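You operate a simulated robot arm through the tools that you are given. There is no shell and no other tool.

You are at the controls of a simulated robot arm. One attempt, no reset.

## Task
Flush the mill through to reject, then shut it down.
Fine: feed to 0 and gate to reject, water to 50 l/min until the sight glass runs clear; then valve shut, red button, wait until it stops, gate shut.

Only the result counts: the job must be done as asked and must still hold three seconds after the hand-in. Knocking over, shifting, dropping, spilling or breaking anything else fails it.

## Robot
A 6-joint arm with a two-finger gripper, fixed in place. Base frame: the origin is on the floor under the middle of its stand, x ahead of it, y to its left, z up. Readings come in mm, rad, newtons and seconds.
It reaches about 1572 mm from its shoulder. Its first joint turns from -2.897 to 2.897 rad. Payload 2.45 kg.
The tool frame sits at the grasp point between the pads (the TCP): z along the fingers, y along the line on which they close. The tips reach 20 mm beyond it. The gripper opens to 140 mm; its body begins 168 mm behind the TCP.
Orientation is that of the tool frame in the base frame, as [roll, pitch, yaw] about the fixed x, y, z axes, in that order (R = Rz(yaw) Ry(pitch) Rx(roll)). With the fingers straight down and closing along the base's y, the tool's x points along the base's -x, its y along +y and its z along -z.

## Interface
- The arm moves only by the tool move_arm. Its argument "rows" is a list of rows, each an object of numbers (a shift or turn left out is 0, a gripper value left out holds the last): "hand": the opening, from 0 (shut) to 1 (fully open); "dx", "dy", "dz": the shift along the tool's x, y, z in mm; "wx", "wy", "wz": the turn, a rotation vector about the tool's x, y, z in rad. In form: [{"hand": .., "dx": .., "dy": .., "dz": .., "wx": .., "wy": .., "wz": ..}, ...]. A call has 1 to 20 rows; each row shifts and turns the commanded pose from where the row before left it, along the tool's axes as they then stand. A row lasts 0.2 s, in which the tool goes at most 50 mm and 0.15 rad; a call with a longer step from one row to the next is refused whole, and so is a gripper value outside its range. Where a pose cannot be reached the arm comes as near as it can. A force on the tool above 90 N (or 10 N above the force at the start of the call, whichever is more), or a blocked arm, ends the call early, and 0.2 s more pass. Each finger travels about 45 mm/s and halts on what it meets, pressing with about 21 N; the grip force reading is that of the motor and also rises with nothing between the fingers. The clock runs only during rows and for 0.2 s after the last one: add rows that do not move to give the fingers time. The reply holds the time, the measured pose of the TCP, the force on the tool along the base axes, the opening and the grip force, in the units named above and with some noise, with the torque about the TCP (base axes, N m) and any sound that the robot's microphone picked up.
- Cameras (640 x 400 px; columns grow to the right, rows downward): "scene" is fixed at [47.6, -500.5, 1520.7]; the picture's right is [0.79, -0.61, 0.00], its down [-0.24, -0.32, -0.92] and it looks along [0.56, 0.73, -0.40] (base axes); focal length 351 px, centre (320, 200). "wrist" rides on the gripper at [78, 11, -209] in the tool frame; the picture's right is [-0.14, 0.99, 0.00], its down [-0.92, -0.13, -0.37] and it looks along [-0.37, -0.05, 0.93] (tool axes); focal length 280 px, centre (320, 200). There is no depth. A picture from a camera that has moved, and an enlarged one, comes with that camera's place and axes in the base frame and with its lens.
- capture(camera): a new picture of that camera. The clock stands still meanwhile.
- inspect(camera, box): a new picture of the part [left, top, right, bottom] of that camera's present view, enlarged. The clock stands still meanwhile.
- sign_off(): hands the job in; it is judged then, once.

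Nothing tells you positions but the pictures and the camera data. Unless the task says otherwise, let go and move clear before handing in.

The tools are called after "Request:" as a command line: name --argument value ..., lists and objects as JSON in quotes. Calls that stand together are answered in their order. move_arm: Moves the arm, as the interface text tells. Its arguments: {"type":"object","properties":{"rows":{"type":"array"}},"required":["rows"]} The other tools are called the same way: capture (camera) takes a picture; inspect (camera, box) takes an enlarged picture of a part of a camera's view; sign_off () hands the job in.

At the start:

```text
clock: 0.0
eef_pos: [670.6, 169.2, 1306.9]
tcp_rot: [-3.141, -0.002, 3.141]
force: [0.3, 0.2, 0.4]
ft_torque: [0.01, -0.02, 0.0]
gripper_width: 139.8
gripper_force: 0.1
```

scene: 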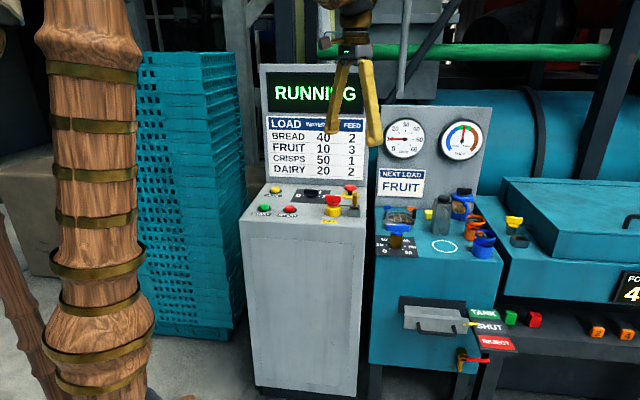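
wrist: 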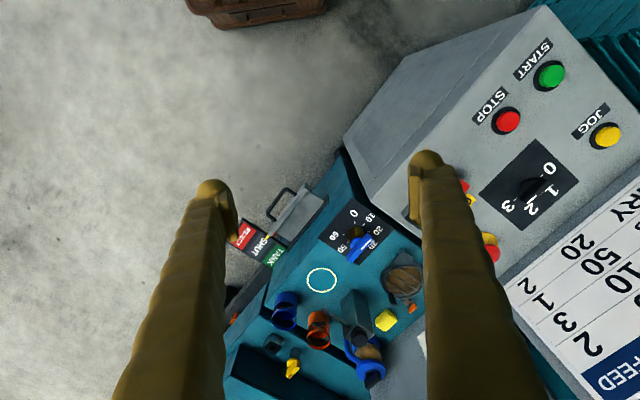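

I see a grey control cabinet (start/stop/jog buttons, a feed selector, an E-stop-like mushroom), a teal mill bench with a water dial, a sight glass, and a gate lever with TANK/SHUT/REJECT labels. I'll enlarge the pictures to locate each control before I move.

Request:
inspect --camera "scene" --box '[235, 170, 375, 258]'

Request:
inspect --camera "scene" --box '[365, 170, 525, 270]'

Request:
inspect --camera "scene" --box '[365, 280, 525, 380]'

Request:
inspect --camera "wrist" --box '[220, 170, 420, 295]'

Request:
inspect --camera "wrist" --box '[440, 40, 640, 165]'

Request:
inspect --camera "scene" --box '[365, 100, 525, 200]'

```text
4.55 times, centred on (305, 214) of scene
camera zoom: at [47.6, -500.5, 1520.7], right [0.79, -0.61, 0.0], down [-0.24, -0.32, -0.92], along [0.56, 0.73, -0.4], focal length 1597 px, centre (388, 136)
```

zoom: 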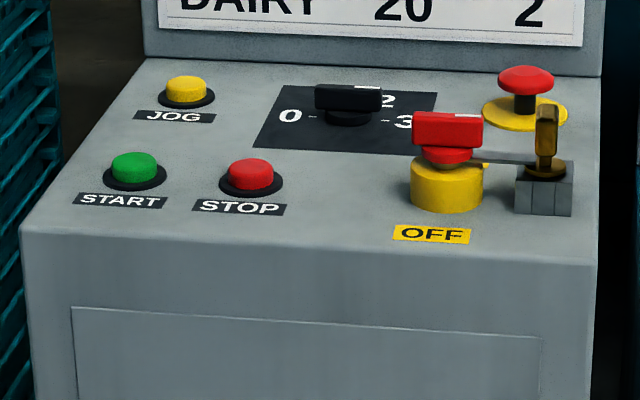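

```text
4.00 times, centred on (445, 220) of scene
camera zoom: at [47.6, -500.5, 1520.7], right [0.79, -0.61, 0.0], down [-0.24, -0.32, -0.92], along [0.56, 0.73, -0.4], focal length 1405 px, centre (-180, 120)
```

zoom: 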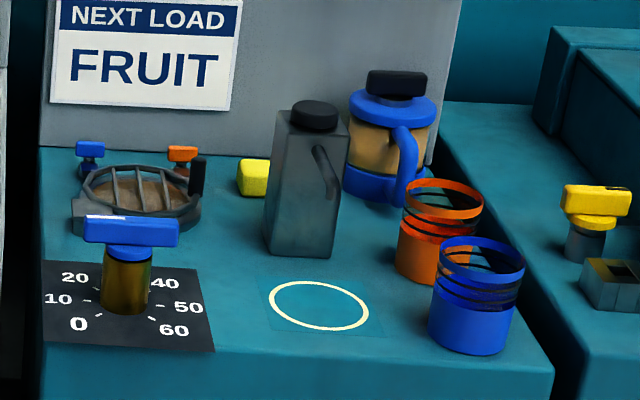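

```text
4.00 times, centred on (445, 330) of scene
camera zoom: at [47.6, -500.5, 1520.7], right [0.79, -0.61, 0.0], down [-0.24, -0.32, -0.92], along [0.56, 0.73, -0.4], focal length 1405 px, centre (-180, -320)
```

zoom: 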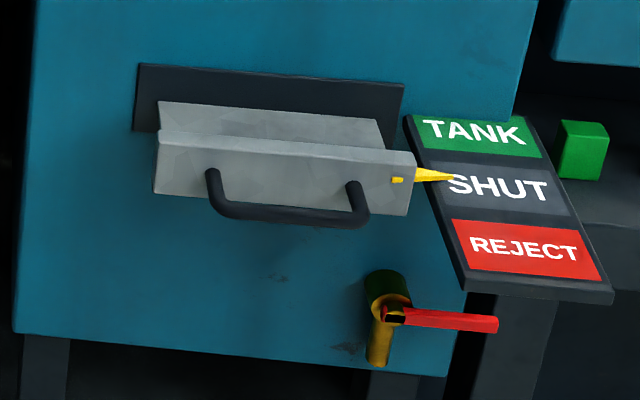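

```text
3.20 times, centred on (320, 232) of wrist
camera zoom: at [592.2, 179.0, 1518.3], right [0.14, 0.99, 0.0], down [0.92, -0.13, 0.37], along [0.37, -0.05, -0.93], focal length 897 px, centre (320, 96)
```

zoom: 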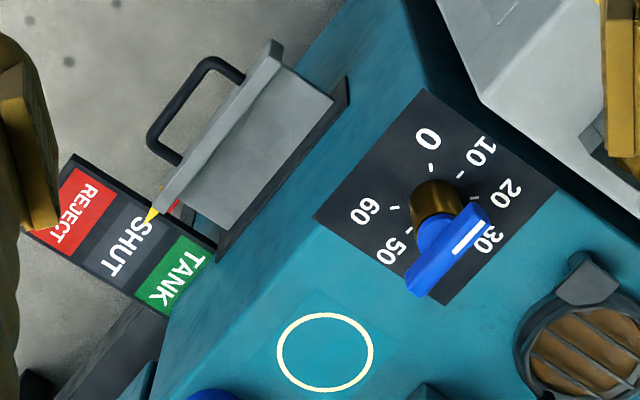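

```text
3.20 times, centred on (540, 102) of wrist
camera zoom: at [592.2, 179.0, 1518.3], right [0.14, 0.99, 0.0], down [0.92, -0.13, 0.37], along [0.37, -0.05, -0.93], focal length 897 px, centre (-384, 512)
```

zoom: 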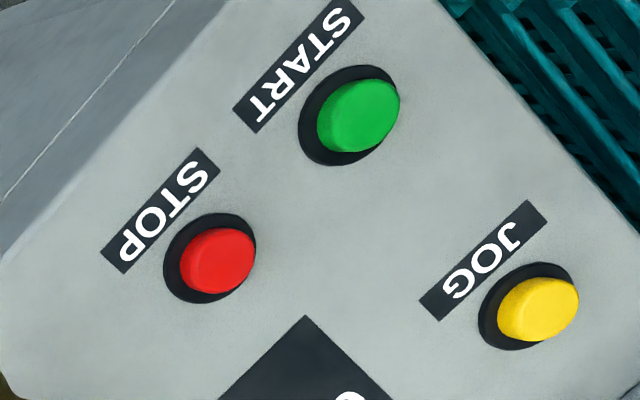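

```text
4.00 times, centred on (445, 150) of scene
camera zoom: at [47.6, -500.5, 1520.7], right [0.79, -0.61, 0.0], down [-0.24, -0.32, -0.92], along [0.56, 0.73, -0.4], focal length 1405 px, centre (-180, 400)
```

zoom: 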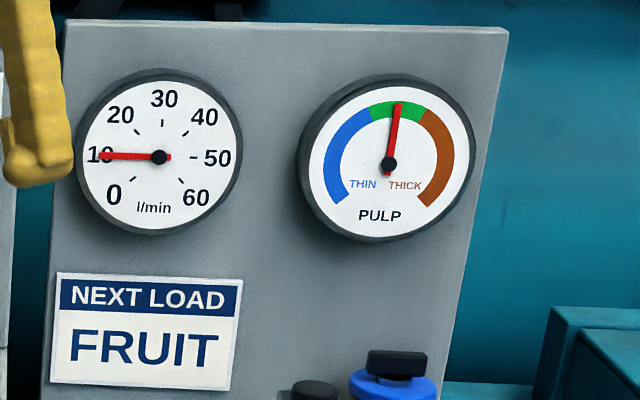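

The panel and bench both seem to be turned about 45° to the base, with the feed selector near (857, 610, 945) and its mark on 3. I'll check a few more details and then move above the selector with the fingers turned to suit its bar.

Request:
inspect --camera "scene" --box '[480, 180, 640, 370]'

Request:
inspect --camera "scene" --box '[255, 60, 375, 200]'

Request:
move_arm --rows '[{"dx": -14, "dy": 34, "dz": 10}, {"dx": -14, "dy": 34, "dz": 10}, {"dx": -14, "dy": 34, "dz": 10}, {"dx": -14, "dy": 34, "dz": 10}, {"dx": -14, "dy": 34, "dz": 10}, {"dx": -14, "dy": 34, "dz": 10}, {"dx": -14, "dy": 34, "dz": 10}, {"dx": -14, "dy": 34, "dz": 10}, {"dx": -14, "dy": 34, "dz": 10}, {"dx": -14, "dy": 34, "dz": 10}, {"dx": -14, "dy": 34, "dz": 10}, {"dx": -14, "dy": 34, "dz": 10}, {"wz": 0.131}, {"wz": 0.131}, {"wz": 0.131}, {"wz": 0.131}, {"wz": 0.131}, {"wz": 0.131}]'

```text
2.11 times, centred on (560, 275) of scene
camera zoom: at [47.6, -500.5, 1520.7], right [0.79, -0.61, 0.0], down [-0.24, -0.32, -0.92], along [0.56, 0.73, -0.4], focal length 740 px, centre (-185, 42)
```

zoom: 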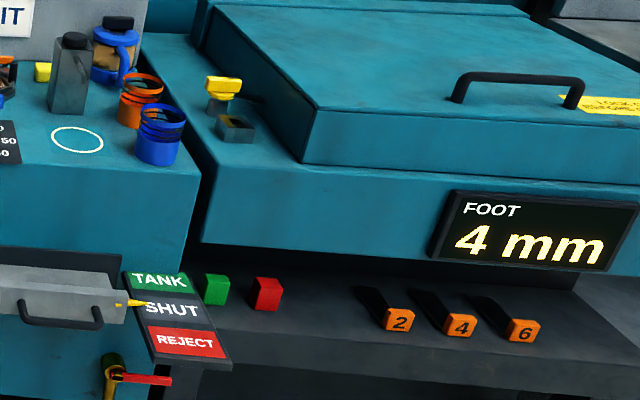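

```text
2.86 times, centred on (315, 130) of scene
camera zoom: at [47.6, -500.5, 1520.7], right [0.79, -0.61, 0.0], down [-0.24, -0.32, -0.92], along [0.56, 0.73, -0.4], focal length 1004 px, centre (334, 400)
```

zoom: 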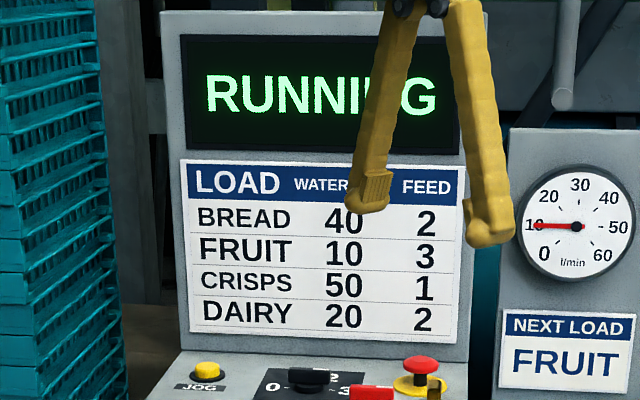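

```text
clock: 3.8
eef_pos: [839.9, 577.0, 1188.0]
tcp_rot: [-3.14, 0.0, 2.354]
force: [0.2, -0.4, -0.1]
ft_torque: [0.02, 0.0, 0.01]
gripper_width: 139.9
gripper_force: 0.1
```

The tool is now above the selector area and turned 45°. I'm taking pictures to refine the selector's position.

Request:
capture --camera "wrist"

Request:
capture --camera "scene"

```text
taken
camera wrist: at [790.9, 639.5, 1398.5], right [0.8, 0.6, 0.0], down [0.56, -0.74, 0.37], along [0.22, -0.29, -0.93], focal length 280 px, centre (320, 200)
```

wrist: 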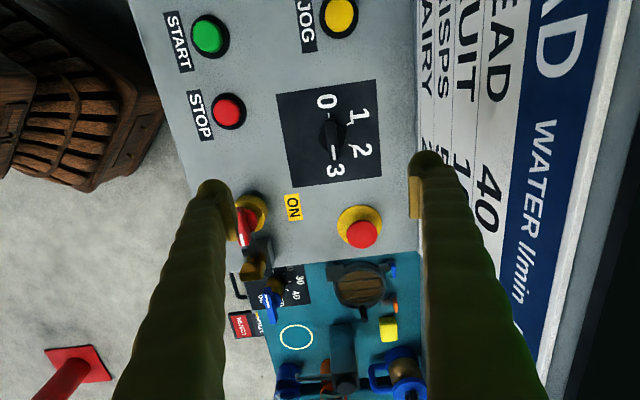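

```text
taken
```

scene: 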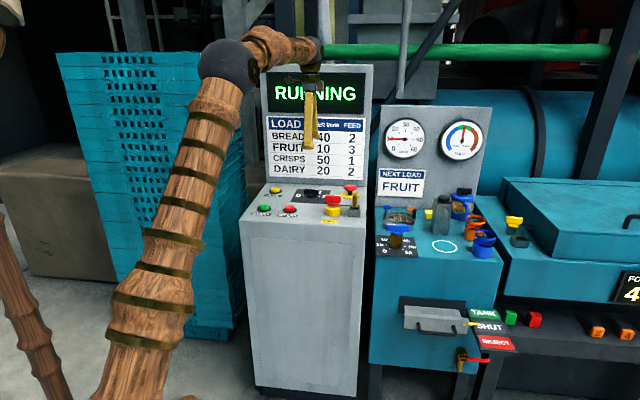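

I'll zoom in on the selector and the controls around it.

Request:
inspect --camera "wrist" --box '[250, 60, 410, 200]'

Request:
inspect --camera "wrist" --box '[220, 180, 420, 320]'

```text
2.86 times, centred on (330, 130) of wrist
camera zoom: at [790.9, 639.5, 1398.5], right [0.8, 0.6, 0.0], down [0.56, -0.74, 0.37], along [0.22, -0.29, -0.93], focal length 801 px, centre (291, 400)
```

zoom: 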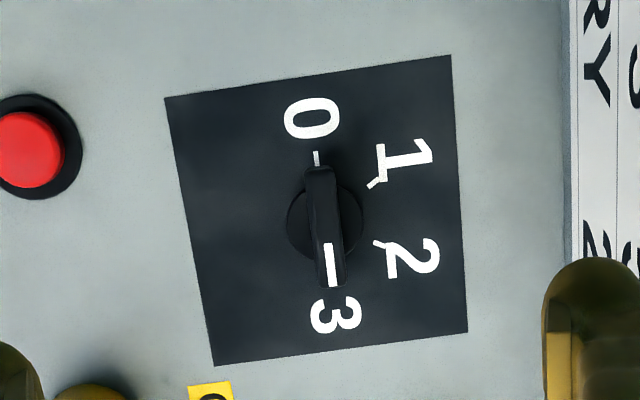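

```text
2.86 times, centred on (320, 250) of wrist
camera zoom: at [790.9, 639.5, 1398.5], right [0.8, 0.6, 0.0], down [0.56, -0.74, 0.37], along [0.22, -0.29, -0.93], focal length 801 px, centre (320, 57)
```

zoom: 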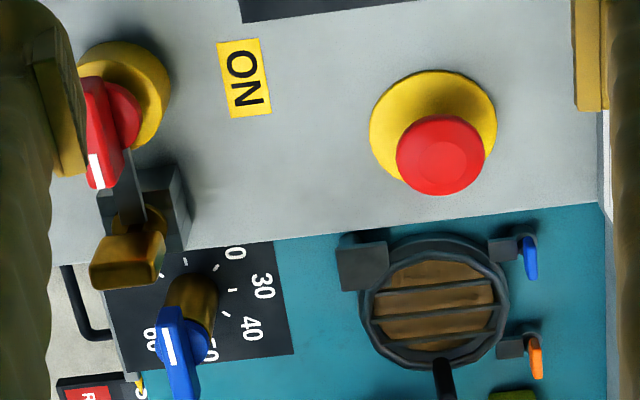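

The selector's pivot comes out near (851, 590), with its bar along the panel's left–right line. I'll centre over it, go down part way, and look again.

Request:
move_arm --rows '[{"dx": 1.4, "dy": 17, "dz": 20}, {"dz": 30}, {"dz": 30}, {"dz": 30}, {"dz": 18}]'

Request:
capture --camera "wrist"

Request:
inspect --camera "scene" --box '[235, 130, 375, 230]'

```text
clock: 5.0
eef_pos: [849.4, 589.1, 1060.0]
tcp_rot: [3.138, 0.0, 2.355]
force: [0.7, 0.3, 0.3]
ft_torque: [0.01, 0.0, 0.01]
gripper_width: 140.2
gripper_force: 0.0
```

```text
taken
camera wrist: at [801.5, 651.1, 1269.8], right [0.8, 0.6, 0.0], down [0.56, -0.74, 0.37], along [0.22, -0.29, -0.93], focal length 280 px, centre (320, 200)
```

wrist: 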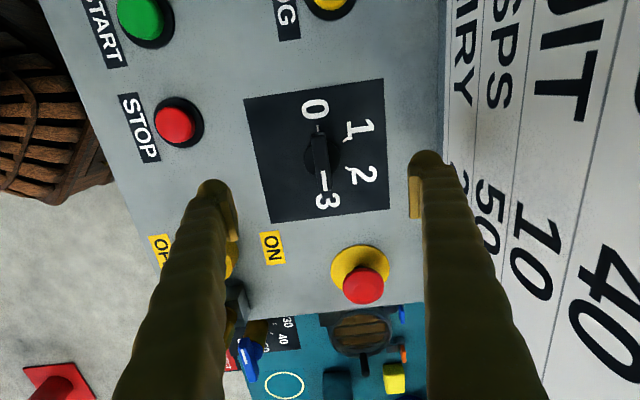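

```text
4.00 times, centred on (305, 180) of scene
camera zoom: at [47.6, -500.5, 1520.7], right [0.79, -0.61, 0.0], down [-0.24, -0.32, -0.92], along [0.56, 0.73, -0.4], focal length 1405 px, centre (380, 280)
```

zoom: 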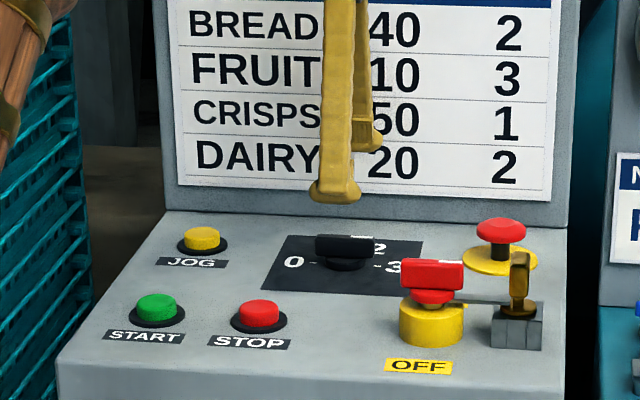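

I'll zoom on the selector from here to pin down its centre.

Request:
inspect --camera "wrist" --box '[240, 70, 400, 230]'

Request:
inspect --camera "wrist" --box '[100, 0, 260, 160]'

```text
2.50 times, centred on (320, 150) of wrist
camera zoom: at [801.5, 651.1, 1269.8], right [0.8, 0.6, 0.0], down [0.56, -0.74, 0.37], along [0.22, -0.29, -0.93], focal length 701 px, centre (320, 325)
```

zoom: 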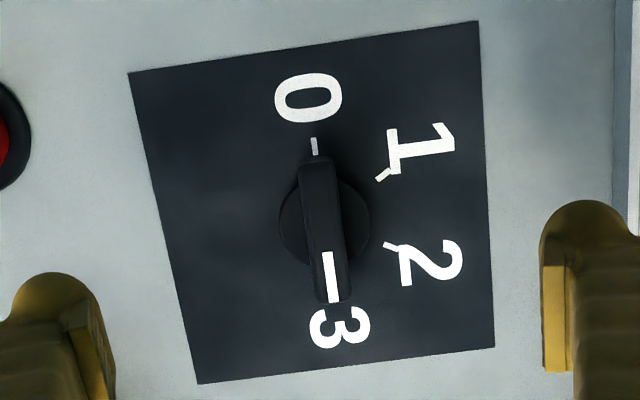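

```text
2.50 times, centred on (180, 80) of wrist
camera zoom: at [801.5, 651.1, 1269.8], right [0.8, 0.6, 0.0], down [0.56, -0.74, 0.37], along [0.22, -0.29, -0.93], focal length 701 px, centre (670, 500)
```

zoom: 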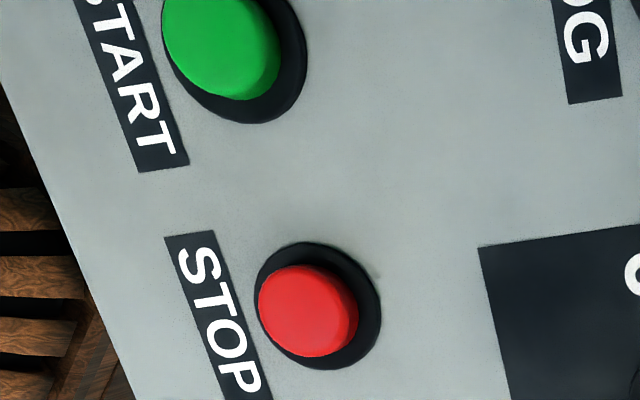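

The panel surface sits at about z=948, the pivot at about (849.5, 591), and the top of the bar at about 976. I'll partly close the fingers, descend astride the bar, and grip it.

Request:
move_arm --rows '[{"hand": 0.4, "dx": 1.3, "dy": 1.4, "dz": 20}, {"dz": 20}, {"dz": 16}, {"dz": 10}, {"dz": 6}, {"dz": 4}, {}, {}, {}]'

Request:
capture --camera "wrist"

Request:
inspect --camera "scene" --box '[235, 130, 375, 230]'

```text
clock: 7.0
eef_pos: [849.8, 591.7, 982.0]
tcp_rot: [-3.141, 0.0, 2.356]
force: [0.4, 0.1, 0.4]
ft_torque: [-0.01, -0.01, 0.0]
gripper_width: 55.6
gripper_force: 0.0
```

```text
taken
camera wrist: at [802.2, 653.6, 1193.2], right [0.8, 0.6, 0.0], down [0.56, -0.74, 0.37], along [0.22, -0.29, -0.93], focal length 280 px, centre (320, 200)
```

wrist: 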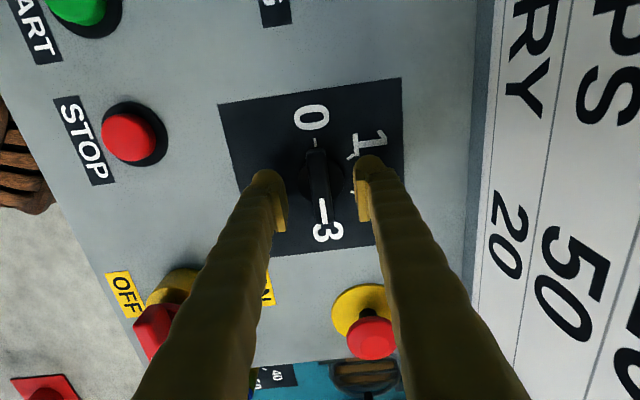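

```text
4.00 times, centred on (305, 180) of scene
camera zoom: at [47.6, -500.5, 1520.7], right [0.79, -0.61, 0.0], down [-0.24, -0.32, -0.92], along [0.56, 0.73, -0.4], focal length 1405 px, centre (380, 280)
```

zoom: 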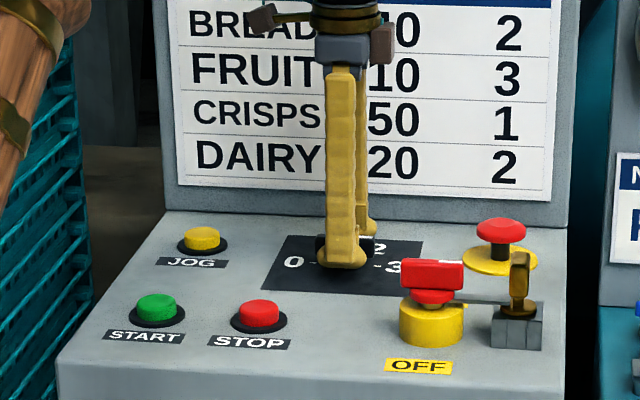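

The fingers straddle the bar, so I'll close on it.

Request:
move_arm --rows '[{"hand": 0.0}, {}, {}, {}, {}]'

Request:
inspect --camera "wrist" --box '[220, 80, 420, 280]'

```text
clock: 8.2
eef_pos: [850.0, 591.7, 983.7]
tcp_rot: [3.139, 0.001, 2.356]
force: [16.8, 14.2, -2.7]
ft_torque: [0.13, -0.22, -0.02]
gripper_width: 14.9
gripper_force: 40.8
```

```text
2.00 times, centred on (320, 180) of wrist
camera zoom: at [802.5, 654.0, 1193.1], right [0.8, 0.6, 0.0], down [0.56, -0.74, 0.37], along [0.22, -0.29, -0.93], focal length 561 px, centre (320, 240)
```

zoom: 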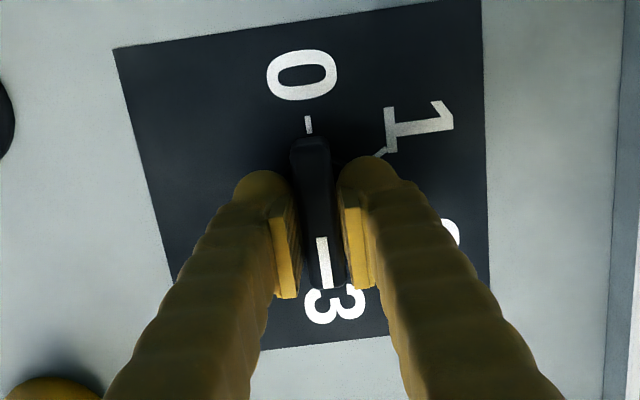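

I've gripped the bar (14.9 mm), but there is a sideways force of about 22 N, so I'm slightly off-centre. I'll nudge along the closing line to relieve it.

Request:
move_arm --rows '[{"dy": 1.0}, {}, {}]'

```text
clock: 9.0
eef_pos: [851.1, 592.0, 983.3]
tcp_rot: [-3.141, -0.001, 2.357]
force: [-6.9, -2.5, -2.9]
ft_torque: [0.0, 0.08, 0.05]
gripper_width: 15.0
gripper_force: 40.7
```

That balanced the grip. Now I'll turn the bar counter-clockwise, from 3 toward 0, starting with a first part.

Request:
move_arm --rows '[{"wz": -0.1}, {"wz": -0.1}, {"wz": -0.1}, {"wz": -0.1}, {"wz": -0.1}, {"wz": -0.1}, {}]'

Request:
inspect --camera "wrist" --box '[220, 80, 420, 280]'

```text
clock: 10.6
eef_pos: [850.5, 593.1, 984.2]
tcp_rot: [3.139, 0.001, 2.958]
force: [32.4, 26.7, -18.4]
ft_torque: [0.21, -0.33, -0.08]
gripper_width: 15.3
gripper_force: 40.8
```

```text
2.00 times, centred on (320, 180) of wrist
camera zoom: at [775.1, 617.6, 1193.9], right [0.32, 0.95, 0.0], down [0.88, -0.29, 0.37], along [0.35, -0.12, -0.93], focal length 561 px, centre (320, 240)
```

zoom: 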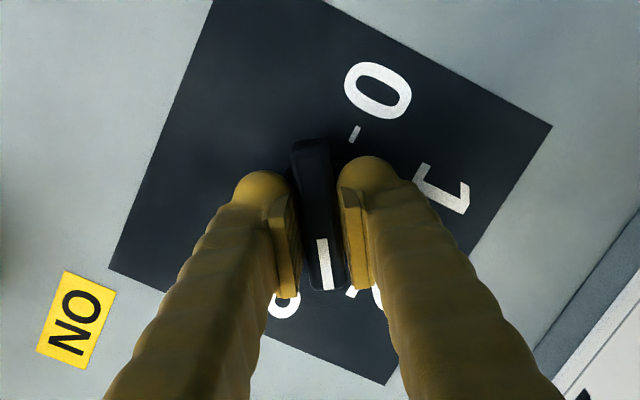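

The knob follows and the bar is between 3 and 2. I'll correct the centring a little and keep turning.

Request:
move_arm --rows '[{"dx": -0.8, "dy": 1.0, "dz": 0.4}, {"wz": -0.1}, {"wz": -0.1}, {"wz": -0.1}, {"wz": -0.1}, {"wz": -0.1}, {"wz": -0.1}, {}]'

Request:
inspect --camera "wrist" --box '[220, 80, 420, 280]'

```text
clock: 12.4
eef_pos: [849.5, 593.7, 983.3]
tcp_rot: [3.141, -0.003, -2.727]
force: [-32.0, 23.0, -7.3]
ft_torque: [0.16, 0.44, -0.07]
gripper_width: 14.8
gripper_force: 40.8
```

```text
2.00 times, centred on (320, 180) of wrist
camera zoom: at [774.5, 572.3, 1194.1], right [-0.27, 0.96, 0.0], down [0.89, 0.26, 0.37], along [0.35, 0.1, -0.93], focal length 561 px, centre (320, 240)
```

zoom: 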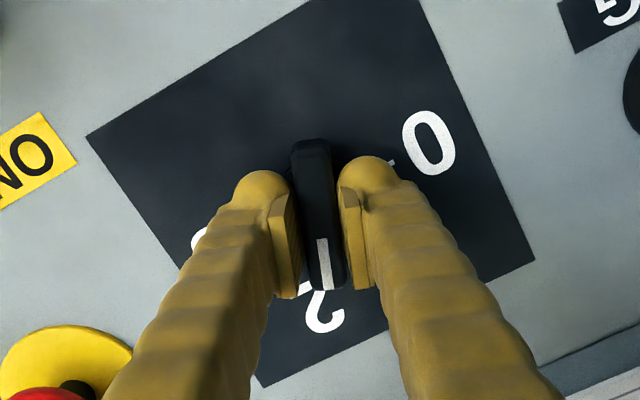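

The bar now points at 2, at about 69° turned. I'll recentre and continue.

Request:
move_arm --rows '[{"dx": 0.6, "dy": 1.2}, {"wz": -0.1}, {"wz": -0.1}, {"wz": -0.1}, {"wz": -0.1}, {"wz": -0.1}, {}]'

```text
clock: 14.0
eef_pos: [849.7, 595.2, 984.7]
tcp_rot: [3.141, 0.001, -2.225]
force: [-6.1, 32.4, -5.8]
ft_torque: [0.44, -0.08, -0.04]
gripper_width: 15.0
gripper_force: 41.1
```

I'm recentring again and carrying on toward 1 and 0.

Request:
move_arm --rows '[{"dx": -0.8, "dy": 0.9}, {"wz": -0.1}, {"wz": -0.1}, {"wz": -0.1}, {"wz": -0.1}, {"wz": -0.1}, {}]'

Request:
inspect --camera "wrist" --box '[220, 80, 420, 280]'

```text
clock: 15.6
eef_pos: [849.2, 595.9, 985.0]
tcp_rot: [3.139, -0.002, -1.725]
force: [-52.2, -17.4, -6.2]
ft_torque: [-0.39, 0.52, -0.1]
gripper_width: 15.3
gripper_force: 41.5
```

```text
2.00 times, centred on (320, 180) of wrist
camera zoom: at [826.5, 519.9, 1194.3], right [-0.96, 0.29, 0.0], down [0.27, 0.89, 0.37], along [0.1, 0.35, -0.93], focal length 561 px, centre (320, 240)
```

zoom: 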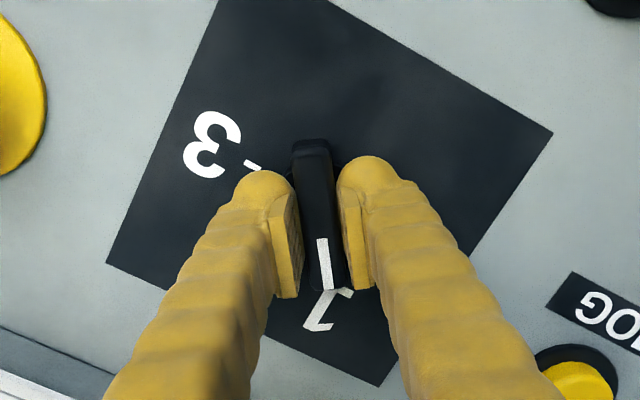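

The bar has passed 1, at about 126° turned. I'll relieve the side force and turn the remaining angle.

Request:
move_arm --rows '[{"dx": 0.8, "dy": 1.7}, {"wz": -0.1}, {"wz": -0.1}, {"wz": -0.1}, {"wz": -0.1}, {"wz": -0.1}, {}]'

```text
clock: 17.2
eef_pos: [847.0, 595.7, 984.3]
tcp_rot: [-3.141, 0.001, -1.225]
force: [-15.3, 5.4, -12.3]
ft_torque: [0.09, 0.15, -0.04]
gripper_width: 15.1
gripper_force: 40.7
```

Request:
move_arm --rows '[{"dy": 0.5}, {"wz": -0.1}, {"wz": -0.1}, {"wz": -0.1}, {"wz": -0.1}, {"wz": -0.04}, {}, {}]'

Request:
inspect --camera "wrist" --box '[220, 80, 420, 280]'

```text
clock: 19.0
eef_pos: [847.3, 594.9, 984.7]
tcp_rot: [-3.142, -0.001, -0.786]
force: [-13.3, 2.3, 3.5]
ft_torque: [0.0, 0.15, -0.01]
gripper_width: 15.2
gripper_force: 41.6
```

```text
2.00 times, centred on (320, 180) of wrist
camera zoom: at [894.5, 531.6, 1194.3], right [-0.8, -0.6, 0.0], down [-0.56, 0.74, 0.37], along [-0.22, 0.29, -0.93], focal length 561 px, centre (320, 240)
```

zoom: 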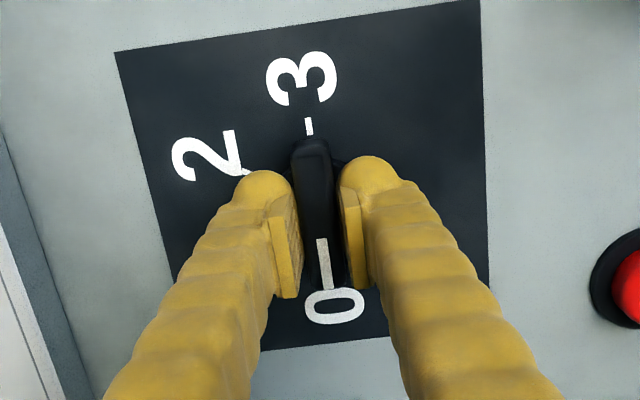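

The bar's mark is on 0. I'll open the fingers and lift straight up.

Request:
move_arm --rows '[{"hand": 0.35}, {}, {}, {}, {"dz": -20}, {"dz": -40}, {"dz": -40}, {"dz": -40}]'

Request:
capture --camera "wrist"

Request:
inspect --camera "scene" --box '[235, 130, 375, 230]'

```text
clock: 20.8
eef_pos: [848.9, 593.7, 1122.0]
tcp_rot: [3.141, 0.001, -0.787]
force: [0.2, 0.3, -0.1]
ft_torque: [-0.03, 0.02, 0.0]
gripper_width: 48.9
gripper_force: 0.1
```

```text
taken
camera wrist: at [895.9, 529.6, 1332.6], right [-0.8, -0.6, 0.0], down [-0.56, 0.74, 0.37], along [-0.22, 0.29, -0.93], focal length 280 px, centre (320, 200)
```

wrist: 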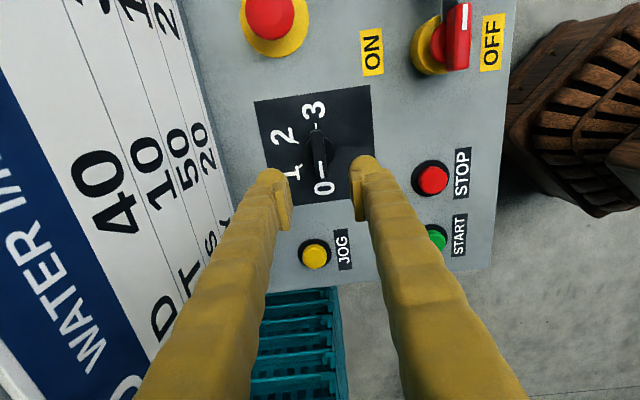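

```text
4.00 times, centred on (305, 180) of scene
camera zoom: at [47.6, -500.5, 1520.7], right [0.79, -0.61, 0.0], down [-0.24, -0.32, -0.92], along [0.56, 0.73, -0.4], focal length 1405 px, centre (380, 280)
```

zoom: 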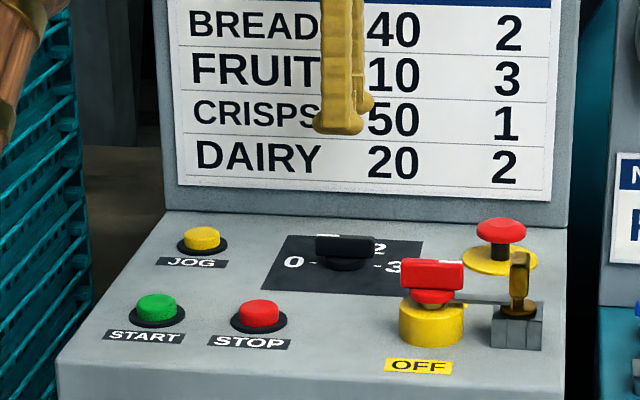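

The feed is at 0 and the main switch next to it was not disturbed. Next is the gate, which is a sliding drawer with a handle below the bench edge, so I'll back off in front of the bench to look at it.

Request:
move_arm --rows '[{"dz": -40}, {"dz": -40}, {"dx": 24, "dy": 37}, {"dx": 24, "dy": 37}, {"dx": 24, "dy": 37}, {"dx": 24, "dy": 37}, {"dx": 24, "dy": 37}, {"dx": 24, "dy": 37}, {"dx": 24, "dy": 37}, {"dx": 24, "dy": 37}, {"dx": 24, "dy": 37}, {"dx": 24, "dy": 37}, {"dx": 24, "dy": 37}, {"dx": 24, "dy": 37}, {"dx": 24, "dy": 37}, {"dx": 24, "dy": 37}, {"dx": 24, "dy": 37}, {"dx": 24, "dy": 37}]'

Request:
capture --camera "wrist"

Request:
capture --camera "scene"

```text
clock: 24.6
eef_pos: [698.9, -96.4, 1210.0]
tcp_rot: [-3.141, 0.001, -0.786]
force: [0.5, 0.2, 0.3]
ft_torque: [0.02, 0.04, 0.0]
gripper_width: 49.2
gripper_force: 0.1
```

```text
taken
camera wrist: at [747.3, -159.6, 1419.6], right [-0.8, -0.6, 0.0], down [-0.56, 0.74, 0.37], along [-0.22, 0.29, -0.93], focal length 280 px, centre (320, 200)
```

wrist: 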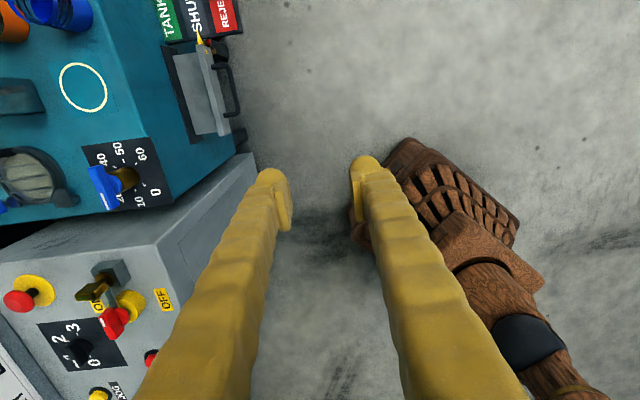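

```text
taken
```

scene: 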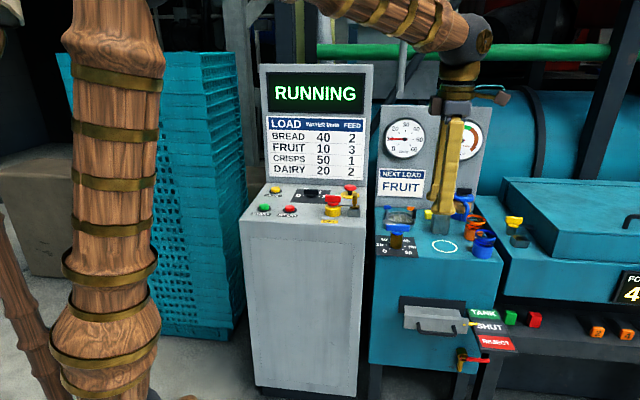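

I'll zoom on the gate and labels from here, and on the sight glass.

Request:
inspect --camera "wrist" --box '[130, 0, 290, 150]'

Request:
inspect --camera "wrist" --box '[0, 110, 190, 230]'

```text
2.67 times, centred on (210, 75) of wrist
camera zoom: at [747.3, -159.6, 1419.6], right [-0.8, -0.6, 0.0], down [-0.56, 0.74, 0.37], along [-0.22, 0.29, -0.93], focal length 748 px, centre (613, 533)
```

zoom: 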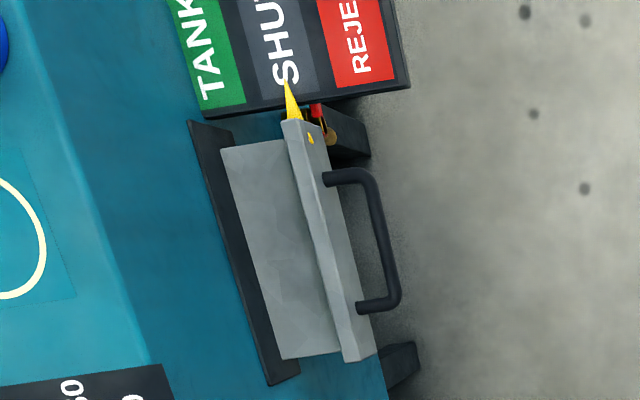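

```text
3.33 times, centred on (95, 170) of wrist
camera zoom: at [747.3, -159.6, 1419.6], right [-0.8, -0.6, 0.0], down [-0.56, 0.74, 0.37], along [-0.22, 0.29, -0.93], focal length 935 px, centre (1070, 300)
```

zoom: 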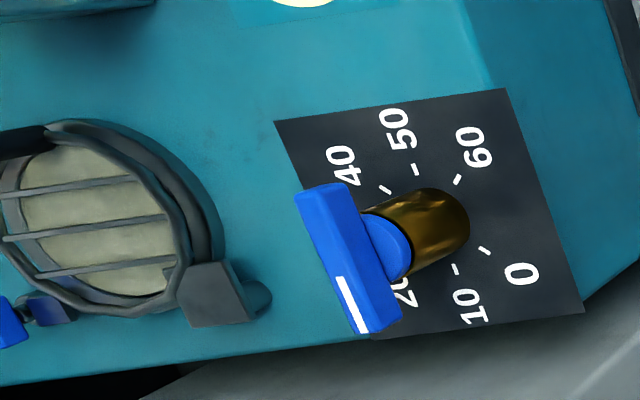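

The gate handle bar is near (919, -21, 647) and stands about 37 mm off the drawer front. I'll tilt the tool so the fingers point forward at the bench and can grip the bar from above and below, doing this here in free space first.

Request:
move_arm --rows '[{"wx": 0.13}, {"wx": 0.13}, {"wx": 0.13}, {"wx": 0.13}, {"wx": 0.13}, {"wx": 0.13}, {"wx": 0.13}, {"wx": 0.13}, {}]'

Request:
capture --camera "wrist"

Request:
capture --camera "scene"

```text
clock: 26.6
eef_pos: [716.7, -56.9, 1245.2]
tcp_rot: [-2.429, 0.022, -0.838]
force: [-0.5, -0.8, -0.3]
ft_torque: [0.0, 0.01, -0.04]
gripper_width: 49.0
gripper_force: 0.0
out of reach, approached as far as the arm can: row 5, 6, 7, 8
```

```text
taken
camera wrist: at [663.9, -216.3, 1395.8], right [-0.66, -0.39, -0.65], down [-0.72, 0.58, 0.38], along [0.23, 0.72, -0.66], focal length 280 px, centre (320, 200)
```

wrist: 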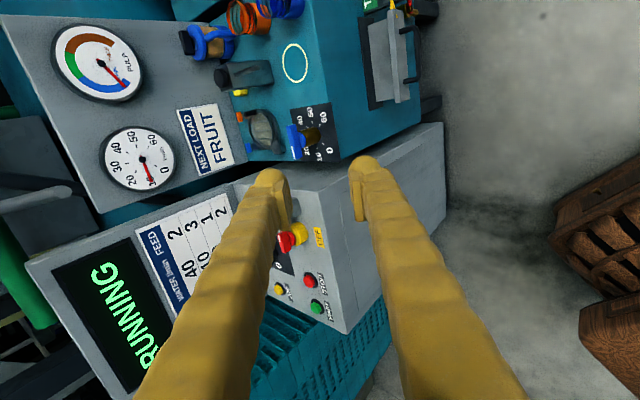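

```text
taken
```

scene: 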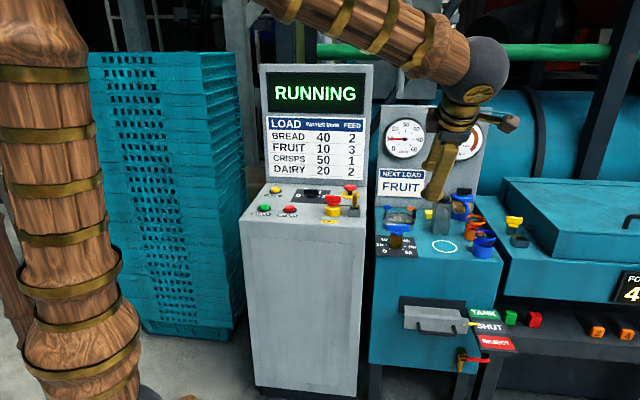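

The tilt ran out of reach this close to the stand. I'll undo it, move further out in front of the bench, and try the tilt there.

Request:
move_arm --rows '[{"wx": -0.13}, {"wx": -0.13}, {"wx": -0.13}, {"wx": -0.13}, {"wx": -0.13}, {"wx": -0.13}, {"wx": -0.13}, {"wx": -0.13}, {}]'

```text
clock: 28.6
eef_pos: [718.1, -56.7, 1245.0]
tcp_rot: [2.814, 0.024, -0.838]
force: [0.2, 0.9, -0.4]
ft_torque: [0.02, -0.02, 0.02]
gripper_width: 49.3
gripper_force: 0.0
```

Request:
move_arm --rows '[{"wx": 0.11}, {"wx": 0.11}, {"wx": 0.107}, {"wz": -0.052}, {}]'

```text
clock: 29.8
eef_pos: [717.8, -58.5, 1244.7]
tcp_rot: [-3.139, 0.021, -0.785]
force: [-0.2, 0.5, -0.3]
ft_torque: [0.01, -0.01, 0.02]
gripper_width: 48.8
gripper_force: 0.0
```

Request:
move_arm --rows '[{"wy": 0.021}, {"dx": 37.7, "dy": -9.1, "dz": 13.6}, {"dx": 37.7, "dy": -9.1, "dz": 13.6}, {"dx": 37.7, "dy": -9.1, "dz": 13.6}, {"dx": 37.7, "dy": -9.1, "dz": 13.6}, {"dx": 37.7, "dy": -9.1, "dz": 13.6}, {"dx": 37.7, "dy": -9.1, "dz": 13.6}, {"dx": 37.7, "dy": -9.1, "dz": 13.6}, {}]'

Request:
capture --camera "wrist"

```text
clock: 31.8
eef_pos: [950.0, -199.4, 1152.1]
tcp_rot: [-3.139, 0.002, -0.785]
force: [-0.4, 0.0, 0.6]
ft_torque: [-0.03, -0.01, 0.03]
gripper_width: 49.0
gripper_force: 0.2
```

```text
taken
camera wrist: at [996.7, -264.2, 1362.9], right [-0.8, -0.6, 0.0], down [-0.56, 0.74, 0.37], along [-0.22, 0.3, -0.93], focal length 280 px, centre (320, 200)
```

wrist: 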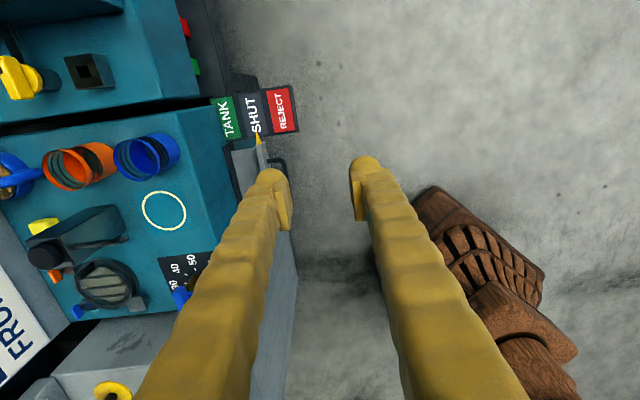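

Now I'll test the forward tilt at this farther place.

Request:
move_arm --rows '[{"wx": 0.12}, {"wx": 0.12}, {"wx": 0.12}, {"wx": 0.12}, {"wx": 0.12}]'

Request:
inspect --camera "wrist" --box '[0, 0, 320, 200]'

```text
clock: 33.0
eef_pos: [949.5, -198.9, 1151.8]
tcp_rot: [-2.539, 0.001, -0.789]
force: [0.0, 0.8, 0.2]
ft_torque: [-0.02, 0.02, -0.02]
gripper_width: 49.0
gripper_force: 0.1
```

```text
2.00 times, centred on (160, 100) of wrist
camera zoom: at [914.3, -345.7, 1318.3], right [-0.68, -0.48, -0.56], down [-0.72, 0.58, 0.38], along [0.14, 0.66, -0.74], focal length 561 px, centre (640, 400)
```

zoom: 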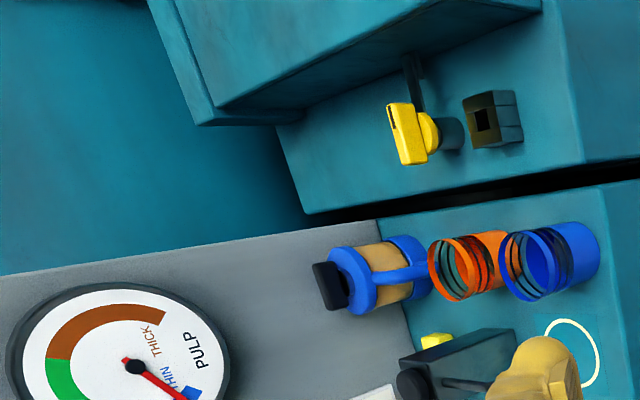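

The tilt works here. I'll descend while keeping clear in front of the bench, then continue the tilt.

Request:
move_arm --rows '[{"dy": 22.6, "dz": 33}, {"dy": 22.6, "dz": 33}, {"dy": 22.6, "dz": 33}, {"dy": 22.6, "dz": 33}, {"dy": 22.6, "dz": 33}, {"wx": 0.12}, {"wx": 0.12}, {"wx": 0.12}, {"wx": 0.12}]'

```text
clock: 35.0
eef_pos: [1020.8, -152.6, 1030.4]
tcp_rot: [-2.541, 0.027, -0.823]
force: [-0.7, -0.9, 0.2]
ft_torque: [0.0, 0.02, 0.0]
gripper_width: 48.8
gripper_force: 0.1
out of reach, approached as far as the arm can: row 1, 2, 3, 4, 5, 6, 7, 8, 9
```

The limit seems to come from how the wrist has wound up after the selector turn. I'll level the tool again and unwind the wrist half a turn, which also puts the camera on the left, and then retry.

Request:
move_arm --rows '[{"wx": -0.12}, {"wx": -0.12}, {"wx": -0.12}, {"wx": -0.12}, {"wx": -0.12}, {"dz": -40}, {"dz": -40}, {}]'

```text
clock: 36.8
eef_pos: [1025.3, -154.7, 1111.0]
tcp_rot: [-3.139, 0.025, -0.825]
force: [-0.1, -0.5, -0.4]
ft_torque: [0.0, 0.0, -0.03]
gripper_width: 48.8
gripper_force: 0.1
```

Request:
move_arm --rows '[{"wy": 0.025}, {"wz": 0.145}, {"wz": 0.145}, {"wz": 0.145}, {"wz": 0.145}, {"wz": 0.145}, {"wz": 0.145}, {"wz": 0.145}, {"wz": 0.145}, {"wz": 0.145}, {"wz": 0.145}, {"wz": 0.145}, {"wz": 0.145}, {"wz": 0.145}, {"wz": 0.145}, {"wz": 0.145}, {"wz": 0.145}, {"wz": 0.145}, {"wz": 0.145}, {"wz": 0.145}]'

Request:
move_arm --rows '[{"wz": 0.145}, {"wz": 0.145}, {"wz": 0.057}, {}]'

Request:
capture --camera "wrist"

```text
clock: 41.0
eef_pos: [1022.8, -153.8, 1111.2]
tcp_rot: [3.14, -0.001, 2.701]
force: [-0.8, -0.6, 0.0]
ft_torque: [0.01, 0.01, 0.02]
gripper_width: 48.8
gripper_force: 0.1
```

```text
clock: 42.0
eef_pos: [1022.0, -154.2, 1109.7]
tcp_rot: [3.14, 0.002, 2.355]
force: [0.0, -0.5, 0.4]
ft_torque: [-0.03, 0.01, -0.01]
gripper_width: 48.8
gripper_force: 0.1
```

```text
taken
camera wrist: at [974.3, -92.1, 1320.2], right [0.8, 0.6, 0.0], down [0.56, -0.74, 0.37], along [0.22, -0.29, -0.93], focal length 280 px, centre (320, 200)
```

wrist: 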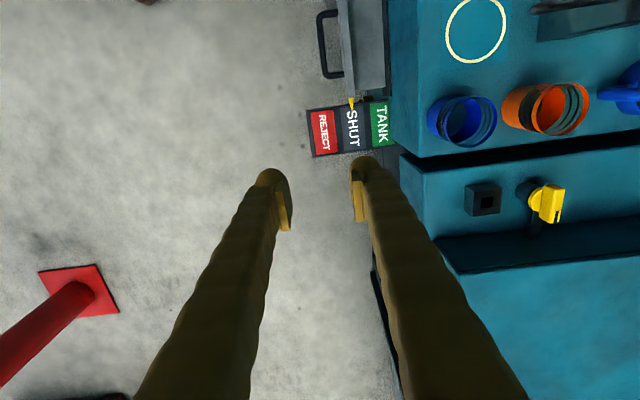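

The wrist is unwound. I'll move in front of the handle, lower to mid height with the fingers down, and then try tilting forward.

Request:
move_arm --rows '[{"dx": 33.4, "dy": -15.8, "dz": 20}, {"dx": 33.4, "dy": -15.8, "dz": 20}, {"dx": 33.4, "dy": -15.8, "dz": 20}, {"dx": 33.4, "dy": -15.8, "dz": 20}, {"dx": 33.4, "dy": -15.8, "dz": 20}, {"dz": 40}, {"dz": 40}, {"wx": -0.12}, {"wx": -0.12}, {"wx": -0.12}, {"wx": -0.12}, {"wx": -0.12}]'

Request:
capture --camera "wrist"

```text
clock: 44.6
eef_pos: [849.9, -90.1, 928.7]
tcp_rot: [2.538, -0.001, 2.357]
force: [-0.2, 0.4, -0.5]
ft_torque: [0.01, 0.0, -0.03]
gripper_width: 48.9
gripper_force: 0.0
```

```text
taken
camera wrist: at [715.7, -113.6, 1108.6], right [0.67, 0.48, 0.56], down [0.43, -0.87, 0.23], along [0.6, 0.09, -0.79], focal length 280 px, centre (320, 200)
```

wrist: 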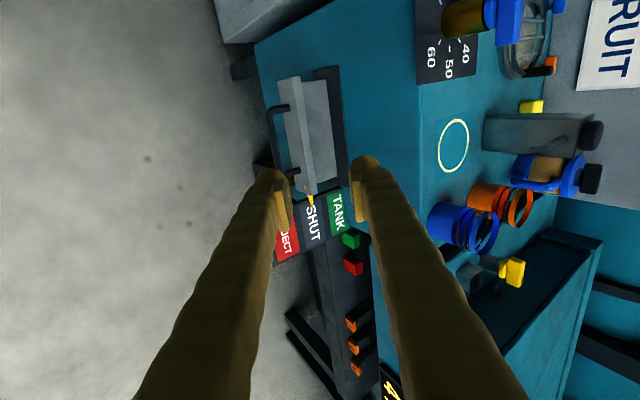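

The tilt works fine with the wrist unwound. I'll continue tilting toward horizontal.

Request:
move_arm --rows '[{"wx": -0.12}, {"wx": -0.12}, {"wx": -0.12}, {"wx": -0.12}, {"wx": -0.12}]'

Request:
capture --camera "wrist"

Request:
capture --camera "scene"

```text
clock: 45.8
eef_pos: [848.2, -90.9, 929.6]
tcp_rot: [1.936, -0.001, 2.357]
force: [0.6, -1.2, 0.4]
ft_torque: [-0.03, 0.04, -0.04]
gripper_width: 48.9
gripper_force: 0.0
```

```text
taken
camera wrist: at [658.2, -171.4, 1016.3], right [0.35, 0.15, 0.92], down [0.38, -0.93, 0.01], along [0.86, 0.34, -0.38], focal length 280 px, centre (320, 200)
```

wrist: 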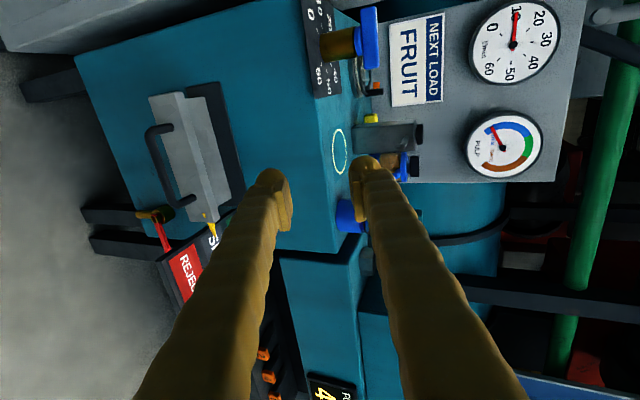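

```text
taken
```

scene: 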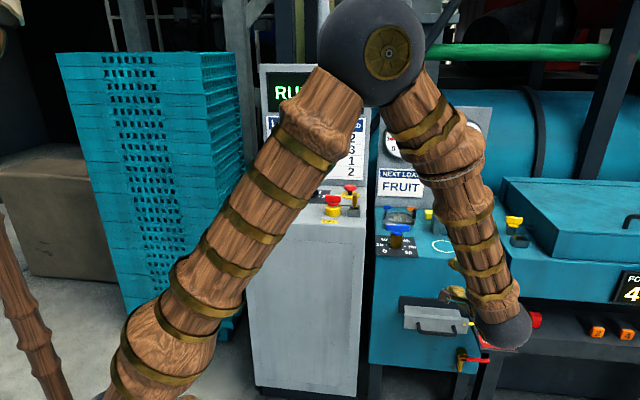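

The arm is now forward-facing with the elbow up. I'll zoom on the handle from here and on the gauges.

Request:
inspect --camera "wrist" --box '[120, 70, 280, 230]'

Request:
inspect --camera "scene" --box '[365, 170, 525, 270]'

Request:
inspect --camera "wrist" --box '[300, 0, 560, 180]'

```text
2.50 times, centred on (200, 150) of wrist
camera zoom: at [658.2, -171.4, 1016.3], right [0.35, 0.15, 0.92], down [0.38, -0.93, 0.01], along [0.86, 0.34, -0.38], focal length 701 px, centre (620, 325)
```

zoom: 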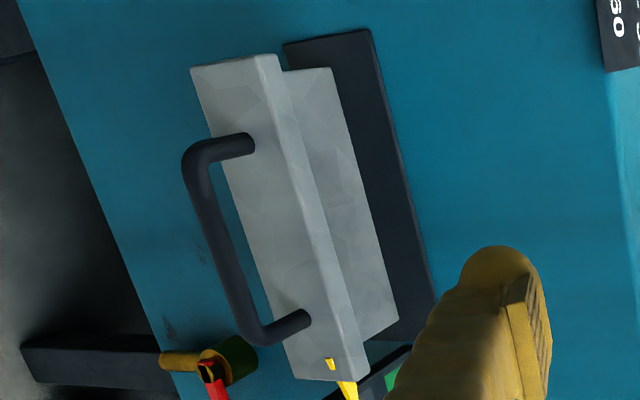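

```text
4.00 times, centred on (445, 220) of scene
camera zoom: at [47.6, -500.5, 1520.7], right [0.79, -0.61, 0.0], down [-0.24, -0.32, -0.92], along [0.56, 0.73, -0.4], focal length 1405 px, centre (-180, 120)
```

zoom: 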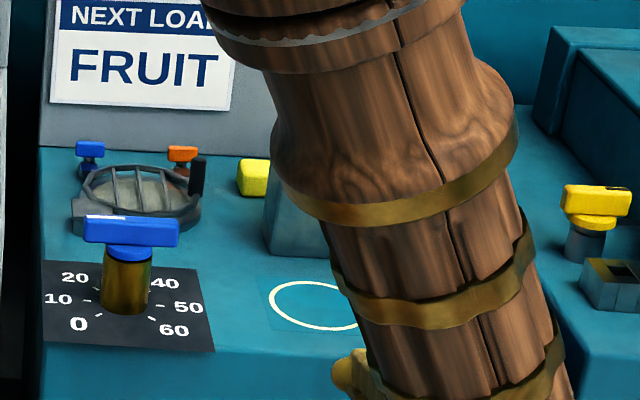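

```text
2.22 times, centred on (430, 90) of wrist
camera zoom: at [658.2, -171.4, 1016.3], right [0.35, 0.15, 0.92], down [0.38, -0.93, 0.01], along [0.86, 0.34, -0.38], focal length 623 px, centre (76, 444)
```

zoom: 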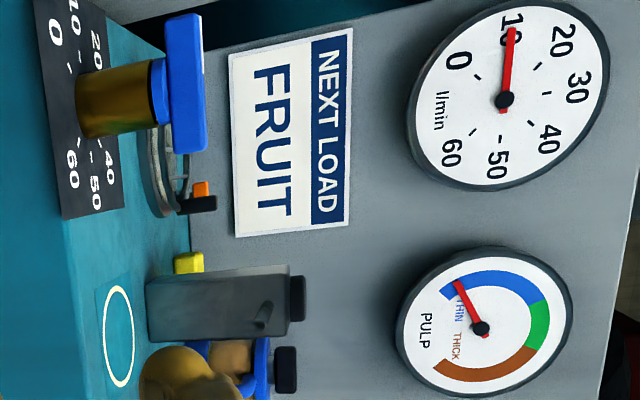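

I now place the handle bar's centre at about (922, -19, 635) and the water valve at about (970, 233, 835). I'll tilt to nearly horizontal, lower to handle height 100 mm in front of the bar, and look again.

Request:
move_arm --rows '[{"wx": -0.1}, {"wx": -0.1}, {"wx": -0.1}, {"dy": -40, "dz": 3}, {"dy": -40, "dz": 3}, {"dy": -40, "dz": 3}, {"dy": -40, "dz": 3}, {"dy": -40, "dz": 3}, {"dy": -40, "dz": 3}, {"dy": -30, "dz": 2}, {"dy": -20, "dx": -1.4, "dz": 1}, {}]'

Request:
capture --camera "wrist"

Request:
capture --camera "scene"

```text
clock: 48.4
eef_pos: [850.0, -87.9, 638.5]
tcp_rot: [1.638, -0.001, 2.357]
force: [-0.3, -0.6, -0.2]
ft_torque: [-0.01, -0.01, 0.0]
gripper_width: 49.1
gripper_force: 0.0
```

```text
taken
camera wrist: at [647.6, -181.5, 664.7], right [0.15, -0.05, 0.99], down [0.39, -0.92, -0.1], along [0.91, 0.4, -0.11], focal length 280 px, centre (320, 200)
```

wrist: 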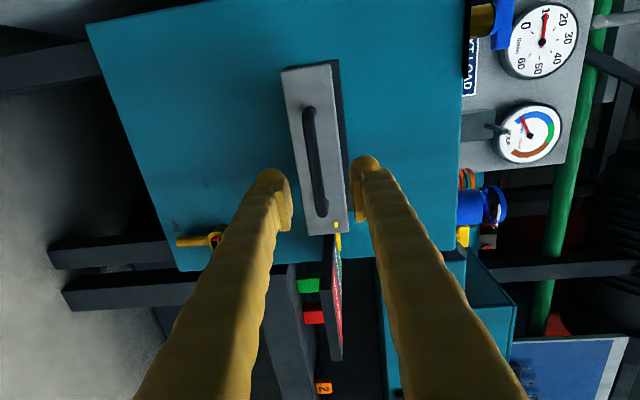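

```text
taken
```

scene: 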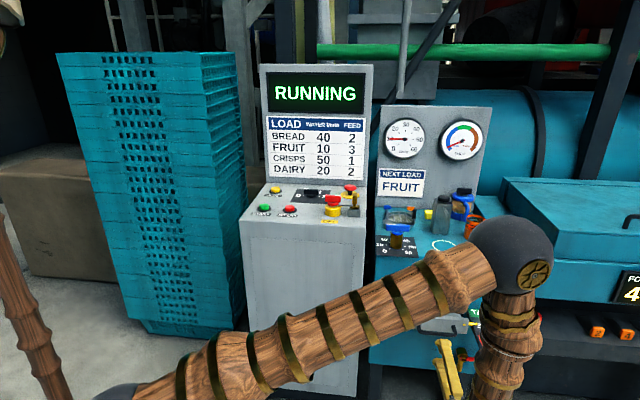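

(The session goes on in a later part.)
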